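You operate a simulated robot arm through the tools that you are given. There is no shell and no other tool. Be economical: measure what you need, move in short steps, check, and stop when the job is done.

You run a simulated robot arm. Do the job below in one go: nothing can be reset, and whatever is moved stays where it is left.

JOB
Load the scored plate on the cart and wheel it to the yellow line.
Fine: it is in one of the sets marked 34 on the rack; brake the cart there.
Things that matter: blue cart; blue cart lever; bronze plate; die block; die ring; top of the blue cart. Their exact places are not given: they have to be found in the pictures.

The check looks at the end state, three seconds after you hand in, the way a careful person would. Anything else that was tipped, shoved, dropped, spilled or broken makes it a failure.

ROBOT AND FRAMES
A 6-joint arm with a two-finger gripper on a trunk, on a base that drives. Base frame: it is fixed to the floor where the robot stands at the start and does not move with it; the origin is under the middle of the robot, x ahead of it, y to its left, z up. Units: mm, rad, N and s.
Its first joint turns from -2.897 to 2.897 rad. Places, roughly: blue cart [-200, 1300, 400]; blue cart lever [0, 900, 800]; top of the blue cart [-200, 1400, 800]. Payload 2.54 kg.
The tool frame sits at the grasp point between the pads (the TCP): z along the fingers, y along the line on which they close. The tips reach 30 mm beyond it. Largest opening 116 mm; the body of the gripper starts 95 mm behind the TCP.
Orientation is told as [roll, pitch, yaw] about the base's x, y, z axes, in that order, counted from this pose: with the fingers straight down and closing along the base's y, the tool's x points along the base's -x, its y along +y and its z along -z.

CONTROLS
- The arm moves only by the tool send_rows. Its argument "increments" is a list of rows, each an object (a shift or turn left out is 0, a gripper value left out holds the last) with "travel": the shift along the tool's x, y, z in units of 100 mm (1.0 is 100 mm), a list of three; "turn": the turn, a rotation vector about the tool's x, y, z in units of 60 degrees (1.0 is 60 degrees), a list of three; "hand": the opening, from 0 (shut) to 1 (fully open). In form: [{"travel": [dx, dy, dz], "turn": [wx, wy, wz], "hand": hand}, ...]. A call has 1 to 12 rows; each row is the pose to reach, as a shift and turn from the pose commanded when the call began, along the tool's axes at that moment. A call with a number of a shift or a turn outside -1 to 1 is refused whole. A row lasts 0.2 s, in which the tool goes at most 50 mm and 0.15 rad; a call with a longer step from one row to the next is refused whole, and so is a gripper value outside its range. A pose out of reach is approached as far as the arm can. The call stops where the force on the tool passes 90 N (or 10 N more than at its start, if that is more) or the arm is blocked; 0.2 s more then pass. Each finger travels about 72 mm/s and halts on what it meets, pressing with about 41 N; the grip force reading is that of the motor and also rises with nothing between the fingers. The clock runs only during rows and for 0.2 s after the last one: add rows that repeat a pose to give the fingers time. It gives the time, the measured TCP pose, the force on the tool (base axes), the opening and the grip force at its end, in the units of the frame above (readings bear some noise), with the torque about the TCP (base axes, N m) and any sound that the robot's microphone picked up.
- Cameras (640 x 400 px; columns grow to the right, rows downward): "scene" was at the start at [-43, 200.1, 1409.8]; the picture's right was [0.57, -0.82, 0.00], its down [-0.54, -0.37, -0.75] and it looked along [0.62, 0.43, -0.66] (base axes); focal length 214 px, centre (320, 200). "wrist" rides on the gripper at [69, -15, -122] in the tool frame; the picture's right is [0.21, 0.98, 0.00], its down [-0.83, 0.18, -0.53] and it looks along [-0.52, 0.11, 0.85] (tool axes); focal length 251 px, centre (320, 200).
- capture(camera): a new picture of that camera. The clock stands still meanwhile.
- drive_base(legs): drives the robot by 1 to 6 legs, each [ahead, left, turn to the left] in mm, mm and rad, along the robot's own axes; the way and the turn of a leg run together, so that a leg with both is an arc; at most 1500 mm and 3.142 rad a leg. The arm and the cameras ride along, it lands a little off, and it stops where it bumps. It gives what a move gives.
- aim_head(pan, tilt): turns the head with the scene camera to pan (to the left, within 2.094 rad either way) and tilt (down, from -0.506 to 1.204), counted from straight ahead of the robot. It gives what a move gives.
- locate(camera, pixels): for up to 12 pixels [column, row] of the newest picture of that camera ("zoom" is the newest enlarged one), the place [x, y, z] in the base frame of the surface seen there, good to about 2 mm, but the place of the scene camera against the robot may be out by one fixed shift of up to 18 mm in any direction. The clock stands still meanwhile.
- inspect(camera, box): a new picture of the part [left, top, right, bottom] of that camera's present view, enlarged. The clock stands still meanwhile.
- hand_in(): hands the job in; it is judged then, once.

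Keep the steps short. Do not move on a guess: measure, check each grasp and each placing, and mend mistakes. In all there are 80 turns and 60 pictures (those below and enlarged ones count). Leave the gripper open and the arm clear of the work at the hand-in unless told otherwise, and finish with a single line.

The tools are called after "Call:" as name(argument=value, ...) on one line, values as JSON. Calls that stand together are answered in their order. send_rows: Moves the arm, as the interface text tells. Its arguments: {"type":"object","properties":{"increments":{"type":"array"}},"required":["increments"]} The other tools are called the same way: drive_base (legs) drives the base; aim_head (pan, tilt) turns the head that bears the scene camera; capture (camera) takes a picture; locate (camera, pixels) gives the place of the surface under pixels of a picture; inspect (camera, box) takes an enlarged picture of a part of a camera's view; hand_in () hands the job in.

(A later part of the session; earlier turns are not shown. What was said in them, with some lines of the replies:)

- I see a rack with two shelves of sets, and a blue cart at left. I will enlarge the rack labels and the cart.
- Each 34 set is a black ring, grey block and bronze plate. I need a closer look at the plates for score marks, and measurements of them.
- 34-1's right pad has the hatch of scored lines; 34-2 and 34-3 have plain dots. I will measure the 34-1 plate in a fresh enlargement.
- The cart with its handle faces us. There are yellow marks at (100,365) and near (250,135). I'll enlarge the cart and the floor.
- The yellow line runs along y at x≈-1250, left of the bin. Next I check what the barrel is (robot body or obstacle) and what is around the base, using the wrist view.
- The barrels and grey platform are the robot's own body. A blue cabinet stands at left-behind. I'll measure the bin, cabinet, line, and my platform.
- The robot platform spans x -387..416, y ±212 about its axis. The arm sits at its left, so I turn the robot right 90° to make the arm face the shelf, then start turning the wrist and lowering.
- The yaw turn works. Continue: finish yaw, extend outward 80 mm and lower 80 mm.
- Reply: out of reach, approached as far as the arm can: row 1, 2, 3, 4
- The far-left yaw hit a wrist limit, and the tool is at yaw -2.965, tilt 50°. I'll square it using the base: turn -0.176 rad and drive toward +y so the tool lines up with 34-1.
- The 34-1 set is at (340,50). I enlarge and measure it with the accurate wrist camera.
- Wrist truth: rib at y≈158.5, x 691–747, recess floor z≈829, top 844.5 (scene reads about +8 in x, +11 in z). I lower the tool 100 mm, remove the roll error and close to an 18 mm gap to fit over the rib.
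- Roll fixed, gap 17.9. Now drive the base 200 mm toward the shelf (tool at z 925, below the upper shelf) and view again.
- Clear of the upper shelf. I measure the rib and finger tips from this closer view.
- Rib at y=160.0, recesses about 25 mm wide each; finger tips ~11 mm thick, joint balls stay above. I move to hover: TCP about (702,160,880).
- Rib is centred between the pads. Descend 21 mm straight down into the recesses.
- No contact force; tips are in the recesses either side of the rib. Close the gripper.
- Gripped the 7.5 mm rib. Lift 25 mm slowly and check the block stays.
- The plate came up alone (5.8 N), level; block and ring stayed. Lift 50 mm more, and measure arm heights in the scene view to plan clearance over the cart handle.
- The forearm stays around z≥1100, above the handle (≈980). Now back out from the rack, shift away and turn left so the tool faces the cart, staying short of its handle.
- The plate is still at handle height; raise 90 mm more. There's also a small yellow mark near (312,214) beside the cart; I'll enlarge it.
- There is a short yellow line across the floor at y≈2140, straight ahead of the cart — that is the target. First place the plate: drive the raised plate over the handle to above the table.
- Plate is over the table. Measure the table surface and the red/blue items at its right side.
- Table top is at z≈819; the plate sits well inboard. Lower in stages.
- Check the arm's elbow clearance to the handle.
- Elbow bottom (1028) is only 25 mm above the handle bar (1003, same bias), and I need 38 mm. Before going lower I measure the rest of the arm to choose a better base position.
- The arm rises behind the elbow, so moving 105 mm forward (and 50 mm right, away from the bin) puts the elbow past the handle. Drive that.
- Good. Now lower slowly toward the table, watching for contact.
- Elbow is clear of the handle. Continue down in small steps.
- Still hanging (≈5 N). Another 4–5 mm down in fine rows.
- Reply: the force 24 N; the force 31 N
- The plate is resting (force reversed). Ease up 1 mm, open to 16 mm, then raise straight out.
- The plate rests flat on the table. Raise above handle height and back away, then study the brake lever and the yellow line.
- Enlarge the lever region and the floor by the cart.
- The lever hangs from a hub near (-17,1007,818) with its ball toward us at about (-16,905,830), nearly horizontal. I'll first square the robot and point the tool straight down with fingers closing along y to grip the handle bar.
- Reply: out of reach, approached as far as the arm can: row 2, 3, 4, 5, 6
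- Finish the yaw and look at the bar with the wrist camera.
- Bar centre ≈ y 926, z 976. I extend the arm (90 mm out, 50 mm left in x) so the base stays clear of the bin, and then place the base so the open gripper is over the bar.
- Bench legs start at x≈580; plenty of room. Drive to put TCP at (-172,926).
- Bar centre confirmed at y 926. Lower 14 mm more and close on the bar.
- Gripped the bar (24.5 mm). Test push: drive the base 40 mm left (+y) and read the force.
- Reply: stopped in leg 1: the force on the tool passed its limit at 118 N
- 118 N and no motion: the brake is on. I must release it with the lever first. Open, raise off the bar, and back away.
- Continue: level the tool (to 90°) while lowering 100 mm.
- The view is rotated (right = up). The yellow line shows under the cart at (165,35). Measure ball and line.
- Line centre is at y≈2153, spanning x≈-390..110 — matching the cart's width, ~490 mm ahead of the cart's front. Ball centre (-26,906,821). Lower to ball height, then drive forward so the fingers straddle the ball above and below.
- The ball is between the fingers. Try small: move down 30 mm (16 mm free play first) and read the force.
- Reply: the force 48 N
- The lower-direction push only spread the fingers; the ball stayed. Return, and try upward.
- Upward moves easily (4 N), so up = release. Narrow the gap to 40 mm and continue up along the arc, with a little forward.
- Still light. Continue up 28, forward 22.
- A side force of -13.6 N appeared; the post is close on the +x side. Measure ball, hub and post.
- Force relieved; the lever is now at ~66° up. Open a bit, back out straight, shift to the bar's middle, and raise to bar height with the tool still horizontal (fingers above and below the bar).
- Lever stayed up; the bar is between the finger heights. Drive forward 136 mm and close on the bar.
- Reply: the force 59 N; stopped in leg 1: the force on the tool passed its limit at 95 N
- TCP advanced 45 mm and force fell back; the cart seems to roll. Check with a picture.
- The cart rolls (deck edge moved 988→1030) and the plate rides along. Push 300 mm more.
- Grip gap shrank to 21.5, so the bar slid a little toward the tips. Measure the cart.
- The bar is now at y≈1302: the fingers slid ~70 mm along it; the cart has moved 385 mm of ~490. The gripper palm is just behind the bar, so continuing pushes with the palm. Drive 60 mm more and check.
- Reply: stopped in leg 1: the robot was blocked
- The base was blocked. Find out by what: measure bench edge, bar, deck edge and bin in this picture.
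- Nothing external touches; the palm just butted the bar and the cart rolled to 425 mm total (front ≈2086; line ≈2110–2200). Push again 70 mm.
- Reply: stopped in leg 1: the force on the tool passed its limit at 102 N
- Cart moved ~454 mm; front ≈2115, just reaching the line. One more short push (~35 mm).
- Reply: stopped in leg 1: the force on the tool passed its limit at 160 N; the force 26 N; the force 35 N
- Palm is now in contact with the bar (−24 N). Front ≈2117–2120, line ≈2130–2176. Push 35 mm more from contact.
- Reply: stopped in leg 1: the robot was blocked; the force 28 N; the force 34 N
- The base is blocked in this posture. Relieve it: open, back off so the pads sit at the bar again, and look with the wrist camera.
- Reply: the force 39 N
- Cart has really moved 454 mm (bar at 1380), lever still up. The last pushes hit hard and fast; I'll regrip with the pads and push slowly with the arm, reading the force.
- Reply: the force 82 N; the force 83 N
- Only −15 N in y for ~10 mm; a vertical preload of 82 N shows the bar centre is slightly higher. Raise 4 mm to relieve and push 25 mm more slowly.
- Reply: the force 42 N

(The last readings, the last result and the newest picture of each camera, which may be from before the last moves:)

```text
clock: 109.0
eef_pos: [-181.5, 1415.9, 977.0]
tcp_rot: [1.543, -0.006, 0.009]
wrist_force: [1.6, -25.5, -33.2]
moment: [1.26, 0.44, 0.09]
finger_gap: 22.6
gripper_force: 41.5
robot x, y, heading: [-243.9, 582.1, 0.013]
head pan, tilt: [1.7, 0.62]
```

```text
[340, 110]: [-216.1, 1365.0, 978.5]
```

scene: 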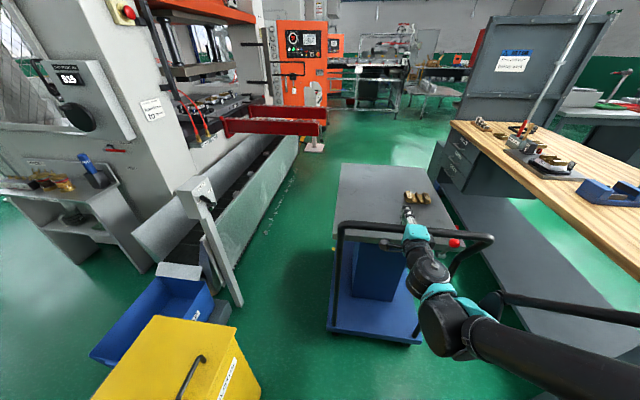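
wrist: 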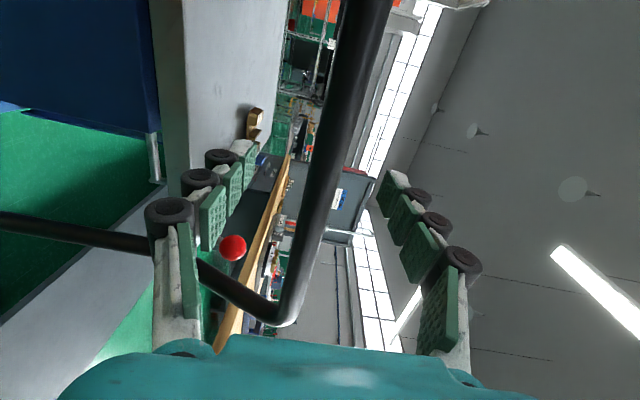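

Check whether the cart moved with the hand.

Call:
capture(camera="scene")

Call:
locate(camera="scene", pixels=[[342, 163], [380, 165], [345, 332], [380, 226], [360, 226], [360, 222], [360, 230], [455, 243], [330, 250], [334, 247], [340, 300], [425, 195]])

```text
2 pictures are left
```

scene: 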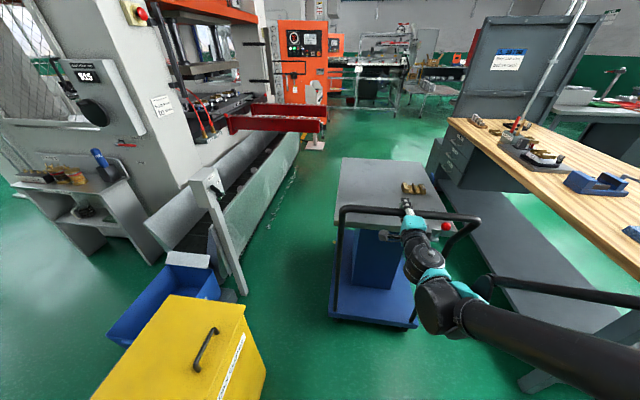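

```text
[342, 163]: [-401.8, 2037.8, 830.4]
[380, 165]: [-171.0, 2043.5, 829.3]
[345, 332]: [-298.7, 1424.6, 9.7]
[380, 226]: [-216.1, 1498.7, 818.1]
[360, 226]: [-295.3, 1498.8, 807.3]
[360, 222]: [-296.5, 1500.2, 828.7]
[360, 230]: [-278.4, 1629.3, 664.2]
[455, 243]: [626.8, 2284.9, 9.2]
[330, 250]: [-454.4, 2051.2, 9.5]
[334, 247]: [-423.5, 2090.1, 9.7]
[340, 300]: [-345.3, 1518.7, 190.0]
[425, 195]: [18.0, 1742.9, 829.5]
```

The table edge is unchanged (1498), so the hand only slipped: the cart has come to a firm end of travel. I suspect the lower deck reaches farther than the table; measure the deck's far end along its left edge and the line.

Call:
locate(camera="scene", pixels=[[336, 228], [336, 232], [336, 236], [336, 240], [336, 244], [336, 248], [338, 232], [338, 236], [338, 240], [334, 232], [334, 236], [334, 240]])

Call:
locate(camera="scene", pixels=[[338, 228], [340, 230], [340, 234], [332, 240], [332, 250], [333, 260], [335, 260], [337, 229], [441, 226], [446, 227], [450, 226], [340, 160]])

```text
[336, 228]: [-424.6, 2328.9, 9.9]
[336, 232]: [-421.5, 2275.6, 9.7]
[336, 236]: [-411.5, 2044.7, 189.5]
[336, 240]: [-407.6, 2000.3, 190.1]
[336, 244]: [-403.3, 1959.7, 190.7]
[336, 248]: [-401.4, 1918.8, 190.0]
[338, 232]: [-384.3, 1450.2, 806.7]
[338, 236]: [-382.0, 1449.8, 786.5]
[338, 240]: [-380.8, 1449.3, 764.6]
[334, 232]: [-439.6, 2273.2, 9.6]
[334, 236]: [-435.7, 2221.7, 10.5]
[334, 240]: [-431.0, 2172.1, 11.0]
```

```text
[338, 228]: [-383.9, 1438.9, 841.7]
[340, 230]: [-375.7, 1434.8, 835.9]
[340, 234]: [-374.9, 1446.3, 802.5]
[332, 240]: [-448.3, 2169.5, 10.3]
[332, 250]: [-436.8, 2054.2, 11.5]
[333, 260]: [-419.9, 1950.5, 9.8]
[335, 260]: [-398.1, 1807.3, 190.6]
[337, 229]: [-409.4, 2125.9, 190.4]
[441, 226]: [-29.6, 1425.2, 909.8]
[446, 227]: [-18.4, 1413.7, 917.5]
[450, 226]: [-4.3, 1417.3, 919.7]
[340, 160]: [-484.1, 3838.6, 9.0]
```

The deck's left edge is seen at y≈2126 still under the table line, so the deck front lies on the yellow strip (2138–2175); the cart is at the line and stopped firmly. Now brake: open, back off, and shift over to the lever.

Call:
send_rows(increments=[{"hand": 0.3}, {"hand": 0.6}, {"hand": 0.7}, {"hand": 0.7}])

Call:
drive_base(legs=[[0, -160, 0], [144, 0, 0]])

Call:
send_rows(increments=[{"travel": [0, -0.25, 0], "hand": 0.5}, {"travel": [0, -0.5, 0], "hand": 0.5}, {"travel": [0, -0.76, 0], "hand": 0.5}])

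```text
clock: 110.0
eef_pos: [-182.3, 1416.6, 977.0]
tcp_rot: [1.542, -0.008, 0.009]
wrist_force: [-0.7, -0.2, -0.6]
moment: [0.01, -0.01, 0.04]
finger_gap: 82.4
gripper_force: 0.2
robot x, y, heading: [-243.3, 578.0, 0.01]
head pan, tilt: [1.7, 0.62]
```

```text
clock: 112.4
eef_pos: [-37.0, 1256.8, 976.7]
tcp_rot: [1.542, -0.007, 0.013]
wrist_force: [0.4, 0.7, -0.2]
moment: [0.02, -0.04, -0.01]
finger_gap: 81.1
gripper_force: 0.1
robot x, y, heading: [-94.8, 419.3, 0.014]
head pan, tilt: [1.7, 0.62]
```

```text
clock: 113.2
eef_pos: [-35.4, 1252.8, 899.5]
tcp_rot: [1.541, -0.008, 0.014]
wrist_force: [-0.2, 0.3, 0.2]
moment: [-0.01, 0.04, 0.02]
finger_gap: 57.9
gripper_force: 0.1
robot x, y, heading: [-92.6, 422.1, 0.012]
head pan, tilt: [1.7, 0.62]
```

Drive forward 145 mm to straddle the raised ball, then push down along the arc.

Call:
drive_base(legs=[[0, 145, 0]])

Call:
send_rows(increments=[{"travel": [0, -0.12, 0]}, {"travel": [0, -0.22, -0.02]}, {"travel": [0, -0.31, -0.06]}, {"travel": [0, -0.4, -0.11]}, {"travel": [0, -0.5, -0.17]}, {"travel": [0, -0.5, -0.17]}])

```text
clock: 114.5
eef_pos: [-39.6, 1400.4, 899.5]
tcp_rot: [1.541, -0.006, 0.017]
wrist_force: [-0.9, -0.4, -0.7]
moment: [-0.04, -0.02, 0.0]
finger_gap: 58.3
gripper_force: 0.0
robot x, y, heading: [-96.9, 560.3, 0.012]
head pan, tilt: [1.7, 0.62]
```

```text
clock: 115.9
eef_pos: [-46.1, 1380.7, 851.7]
tcp_rot: [1.542, -0.008, 0.026]
wrist_force: [-47.3, -9.6, 21.6]
moment: [1.26, -2.06, 0.58]
finger_gap: 75.9
gripper_force: 13.2
robot x, y, heading: [-100.7, 565.2, 0.016]
head pan, tilt: [1.7, 0.62]
```

Side force −47 N: the finger is off-centre on the round ball (x −40 vs ball −28). Go back up, shift +12 mm in x, and push again.

Call:
send_rows(increments=[{"travel": [0, 0.25, 0.08], "hand": 0.5}, {"travel": [0, 0.5, 0.17], "hand": 0.5}, {"travel": [-0.06, 0.5, 0.17], "hand": 0.5}, {"travel": [-0.13, 0.5, 0.17], "hand": 0.5}, {"travel": [-0.13, 0.5, 0.17], "hand": 0.5}])

Call:
capture(camera="wrist")

Call:
locate(camera="wrist", pixels=[[305, 185], [300, 195], [310, 180], [182, 130], [205, 145], [290, 255], [250, 165], [380, 185]])

```text
clock: 117.1
eef_pos: [-35.1, 1399.1, 900.1]
tcp_rot: [1.541, -0.008, 0.028]
wrist_force: [-52.0, 2.5, -5.4]
moment: [-0.12, 1.7, 1.4]
finger_gap: 60.3
gripper_force: 1.4
robot x, y, heading: [-96.2, 566.3, 0.016]
head pan, tilt: [1.7, 0.62]
```

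```text
1 pictures are left
```

wrist: 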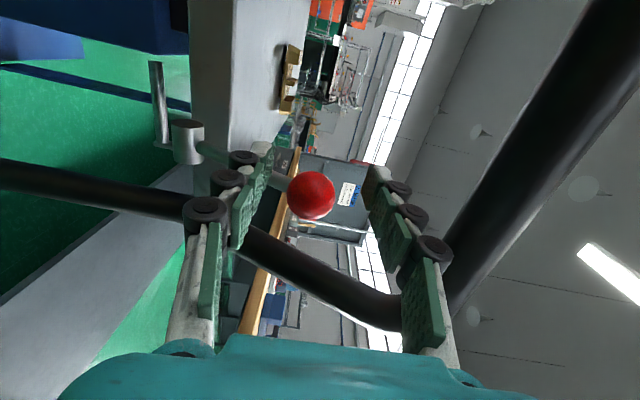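

```text
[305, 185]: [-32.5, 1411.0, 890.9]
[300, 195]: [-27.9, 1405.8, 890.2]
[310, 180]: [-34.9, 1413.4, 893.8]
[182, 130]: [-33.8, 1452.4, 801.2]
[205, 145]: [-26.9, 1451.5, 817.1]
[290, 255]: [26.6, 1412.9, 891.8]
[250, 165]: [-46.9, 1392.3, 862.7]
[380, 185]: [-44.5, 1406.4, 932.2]
```

The lower finger tip is beside the lever stem (that is the side force). Relieve, back out 60 mm, close the fingers and raise them to pass above the ball.

Call:
send_rows(increments=[{"travel": [0.12, 0, 0], "hand": 0.5}, {"travel": [0.12, 0, -0.3], "hand": 0.5}, {"travel": [0.12, 0, -0.6], "hand": 0.5}, {"travel": [-0.05, 0.15, -0.6], "hand": 0}, {"travel": [-0.05, 0.29, -0.6], "hand": 0}, {"travel": [-0.05, 0.29, -0.6], "hand": 0}, {"travel": [-0.05, 0.29, -0.6], "hand": 0}])

```text
clock: 118.7
eef_pos: [-18.7, 1342.3, 930.9]
tcp_rot: [1.542, -0.008, 0.016]
wrist_force: [-0.4, -0.8, 0.7]
moment: [0.0, 0.02, 0.01]
finger_gap: 0.0
gripper_force: 28.7
robot x, y, heading: [-92.0, 565.8, 0.02]
head pan, tilt: [1.7, 0.62]
```

Clear now. Shift to x −28, go forward 60 mm above the ball.

Call:
send_rows(increments=[{"travel": [0.09, 0, 0.15], "hand": 0}, {"travel": [0.09, 0, 0.35], "hand": 0}, {"travel": [0.09, 0, 0.6], "hand": 0}])

Call:
send_rows(increments=[{"travel": [0, -0.1, 0]}, {"travel": [0, -0.2, -0.03]}, {"travel": [0, -0.3, -0.08]}, {"travel": [0, -0.4, -0.14]}, {"travel": [0, -0.5, -0.2]}, {"travel": [0, -0.5, -0.2]}])

```text
clock: 119.5
eef_pos: [-30.9, 1400.4, 930.0]
tcp_rot: [1.541, -0.007, 0.015]
wrist_force: [-0.1, 0.0, 0.1]
moment: [-0.02, 0.03, 0.01]
finger_gap: 0.0
gripper_force: 28.8
robot x, y, heading: [-95.9, 567.9, 0.01]
head pan, tilt: [1.7, 0.62]
```

```text
clock: 120.1
eef_pos: [-30.8, 1394.5, 921.1]
tcp_rot: [1.545, -0.013, 0.017]
wrist_force: [2.4, -25.8, 61.9]
moment: [0.71, -0.56, -0.27]
finger_gap: 0.0
gripper_force: 28.9
robot x, y, heading: [-94.8, 565.8, 0.016]
head pan, tilt: [1.7, 0.62]
stopped in row 2: the force on the tool passed its limit at 107 N (the readings are from after the stop); the commanded pose is now the measured one
```

Contact at 107 N on a quick step; the lever is steep here so motion must be slower and mostly toward −y. Back up 3 mm, then press slowly along the tangent.

Call:
send_rows(increments=[{"travel": [0, 0.02, -0.01]}, {"travel": [0, 0.0, -0.05]}, {"travel": [0, -0.03, -0.09]}, {"travel": [0, -0.06, -0.13]}, {"travel": [0, -0.09, -0.17]}, {"travel": [0, -0.12, -0.2]}, {"travel": [0, -0.15, -0.23]}, {"travel": [0, -0.18, -0.26]}])

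```text
clock: 121.9
eef_pos: [-32.3, 1369.4, 900.1]
tcp_rot: [1.543, -0.012, 0.015]
wrist_force: [-12.1, -17.6, 21.9]
moment: [0.02, 0.02, -0.05]
finger_gap: 0.0
gripper_force: 28.4
robot x, y, heading: [-98.3, 566.6, 0.014]
head pan, tilt: [1.7, 0.62]
```

The ball has started down (tip corner now on it, lever ~50°). Lift 14 mm, go forward 32 mm over the ball, then press down slowly.

Call:
send_rows(increments=[{"travel": [0, 0.14, 0]}, {"travel": [0, 0.14, 0.16]}, {"travel": [0, 0.14, 0.32]}, {"travel": [0, 0.1, 0.32]}, {"travel": [0, 0.06, 0.31]}, {"travel": [0, 0.03, 0.3]}, {"travel": [0, 0.0, 0.28]}, {"travel": [0, -0.03, 0.26]}, {"travel": [0, -0.06, 0.24]}, {"travel": [0, -0.09, 0.22]}, {"travel": [0, -0.12, 0.2]}, {"travel": [0, -0.15, 0.18]}])

```text
clock: 124.5
eef_pos: [-30.6, 1388.1, 884.3]
tcp_rot: [1.542, -0.012, 0.019]
wrist_force: [-1.7, -0.5, 1.0]
moment: [-0.06, 0.02, -0.03]
finger_gap: 0.0
gripper_force: 28.9
robot x, y, heading: [-92.8, 568.2, 0.017]
head pan, tilt: [1.7, 0.62]
5 turns are left
```

Force is near zero — the lever moves freely now. Continue down along the arc to the original braked height, then take the last picture.

Call:
send_rows(increments=[{"travel": [0, -0.05, -0.02]}, {"travel": [0, -0.1, -0.05]}, {"travel": [0, -0.15, -0.08]}, {"travel": [0, -0.2, -0.11]}, {"travel": [0, -0.25, -0.14]}, {"travel": [0, -0.3, -0.16]}, {"travel": [0, -0.34, -0.18]}, {"travel": [0, -0.37, -0.18]}, {"travel": [0, -0.4, -0.18]}, {"travel": [0, -0.43, -0.18]}, {"travel": [0, -0.45, -0.18]}, {"travel": [0, -0.45, -0.18]}])

Call:
capture(camera="wrist")

Call:
locate(camera="wrist", pixels=[[280, 200], [270, 200], [285, 215], [290, 190], [275, 185], [265, 210], [295, 220], [260, 190], [300, 200], [190, 130], [230, 160], [250, 200]])

```text
clock: 126.5
eef_pos: [-30.4, 1369.3, 849.1]
tcp_rot: [1.543, -0.016, 0.02]
wrist_force: [-2.8, 0.6, 54.5]
moment: [-0.67, -0.1, -0.05]
finger_gap: 0.3
gripper_force: 28.6
robot x, y, heading: [-97.5, 566.9, 0.018]
head pan, tilt: [1.7, 0.62]
stopped in row 10: the force on the tool passed its limit at 98 N (the readings are from after the stop); the commanded pose is now the measured one
```

```text
0 pictures are left
```

wrist: 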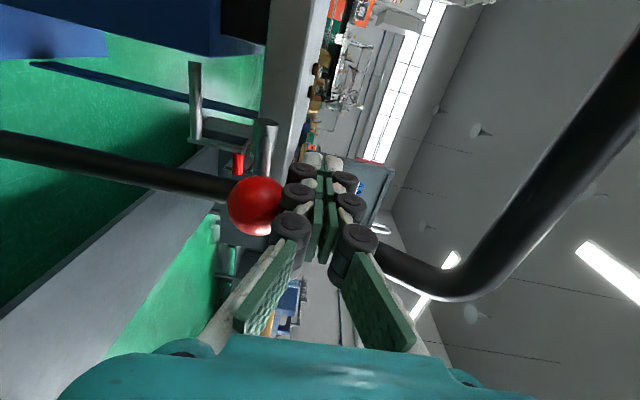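

```text
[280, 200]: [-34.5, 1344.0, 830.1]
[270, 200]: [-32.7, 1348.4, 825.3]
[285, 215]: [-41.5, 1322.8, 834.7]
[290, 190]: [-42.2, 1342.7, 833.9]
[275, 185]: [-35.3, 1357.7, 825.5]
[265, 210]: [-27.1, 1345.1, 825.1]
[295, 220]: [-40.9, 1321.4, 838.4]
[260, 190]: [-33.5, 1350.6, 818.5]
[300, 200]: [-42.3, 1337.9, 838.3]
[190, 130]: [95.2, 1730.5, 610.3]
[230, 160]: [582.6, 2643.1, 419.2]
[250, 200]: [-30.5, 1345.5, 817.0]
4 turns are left
```

The ball is back at z≈820 against its hard stop (same as the braked start). Ease up 12 mm, back away 300 mm, and open the gripper.

Call:
send_rows(increments=[{"travel": [0, 0.06, 0]}, {"travel": [0, 0.14, 0]}, {"travel": [0, 0.14, 0]}])

Call:
drive_base(legs=[[0, -300, 0]])

Call:
send_rows(increments=[{"hand": 0.5}, {"hand": 1}, {"hand": 1}, {"hand": 1}, {"hand": 1}])

```text
clock: 127.3
eef_pos: [-29.9, 1370.9, 860.5]
tcp_rot: [1.544, -0.014, 0.018]
wrist_force: [-0.3, -0.2, 0.3]
moment: [0.0, 0.01, -0.01]
finger_gap: 0.0
gripper_force: 28.8
robot x, y, heading: [-98.4, 563.5, 0.017]
head pan, tilt: [1.7, 0.62]
```

```text
clock: 129.4
eef_pos: [-23.3, 1067.6, 860.7]
tcp_rot: [1.543, -0.015, 0.018]
wrist_force: [-0.7, -0.8, 0.0]
moment: [-0.01, 0.01, 0.04]
finger_gap: 0.0
gripper_force: 28.8
robot x, y, heading: [-92.3, 265.6, 0.018]
head pan, tilt: [1.7, 0.62]
```

```text
clock: 130.6
eef_pos: [-24.0, 1067.1, 860.2]
tcp_rot: [1.545, -0.012, 0.018]
wrist_force: [0.1, 0.7, -0.3]
moment: [-0.03, 0.04, 0.01]
finger_gap: 116.3
gripper_force: 0.1
robot x, y, heading: [-91.6, 267.8, 0.017]
head pan, tilt: [1.7, 0.62]
3 turns are left
```

The arm is clear, the gripper is open, and the lever is down; I'm handing in.

Call:
hand_in()

```text
The job is handed in.
```

The scored 34-1 plate is on the blue cart, the cart stopped firmly about 454 mm along with its deck front at or on the yellow line by measurement (not seen directly), and its brake lever is back down; I took no final picture after backing away.
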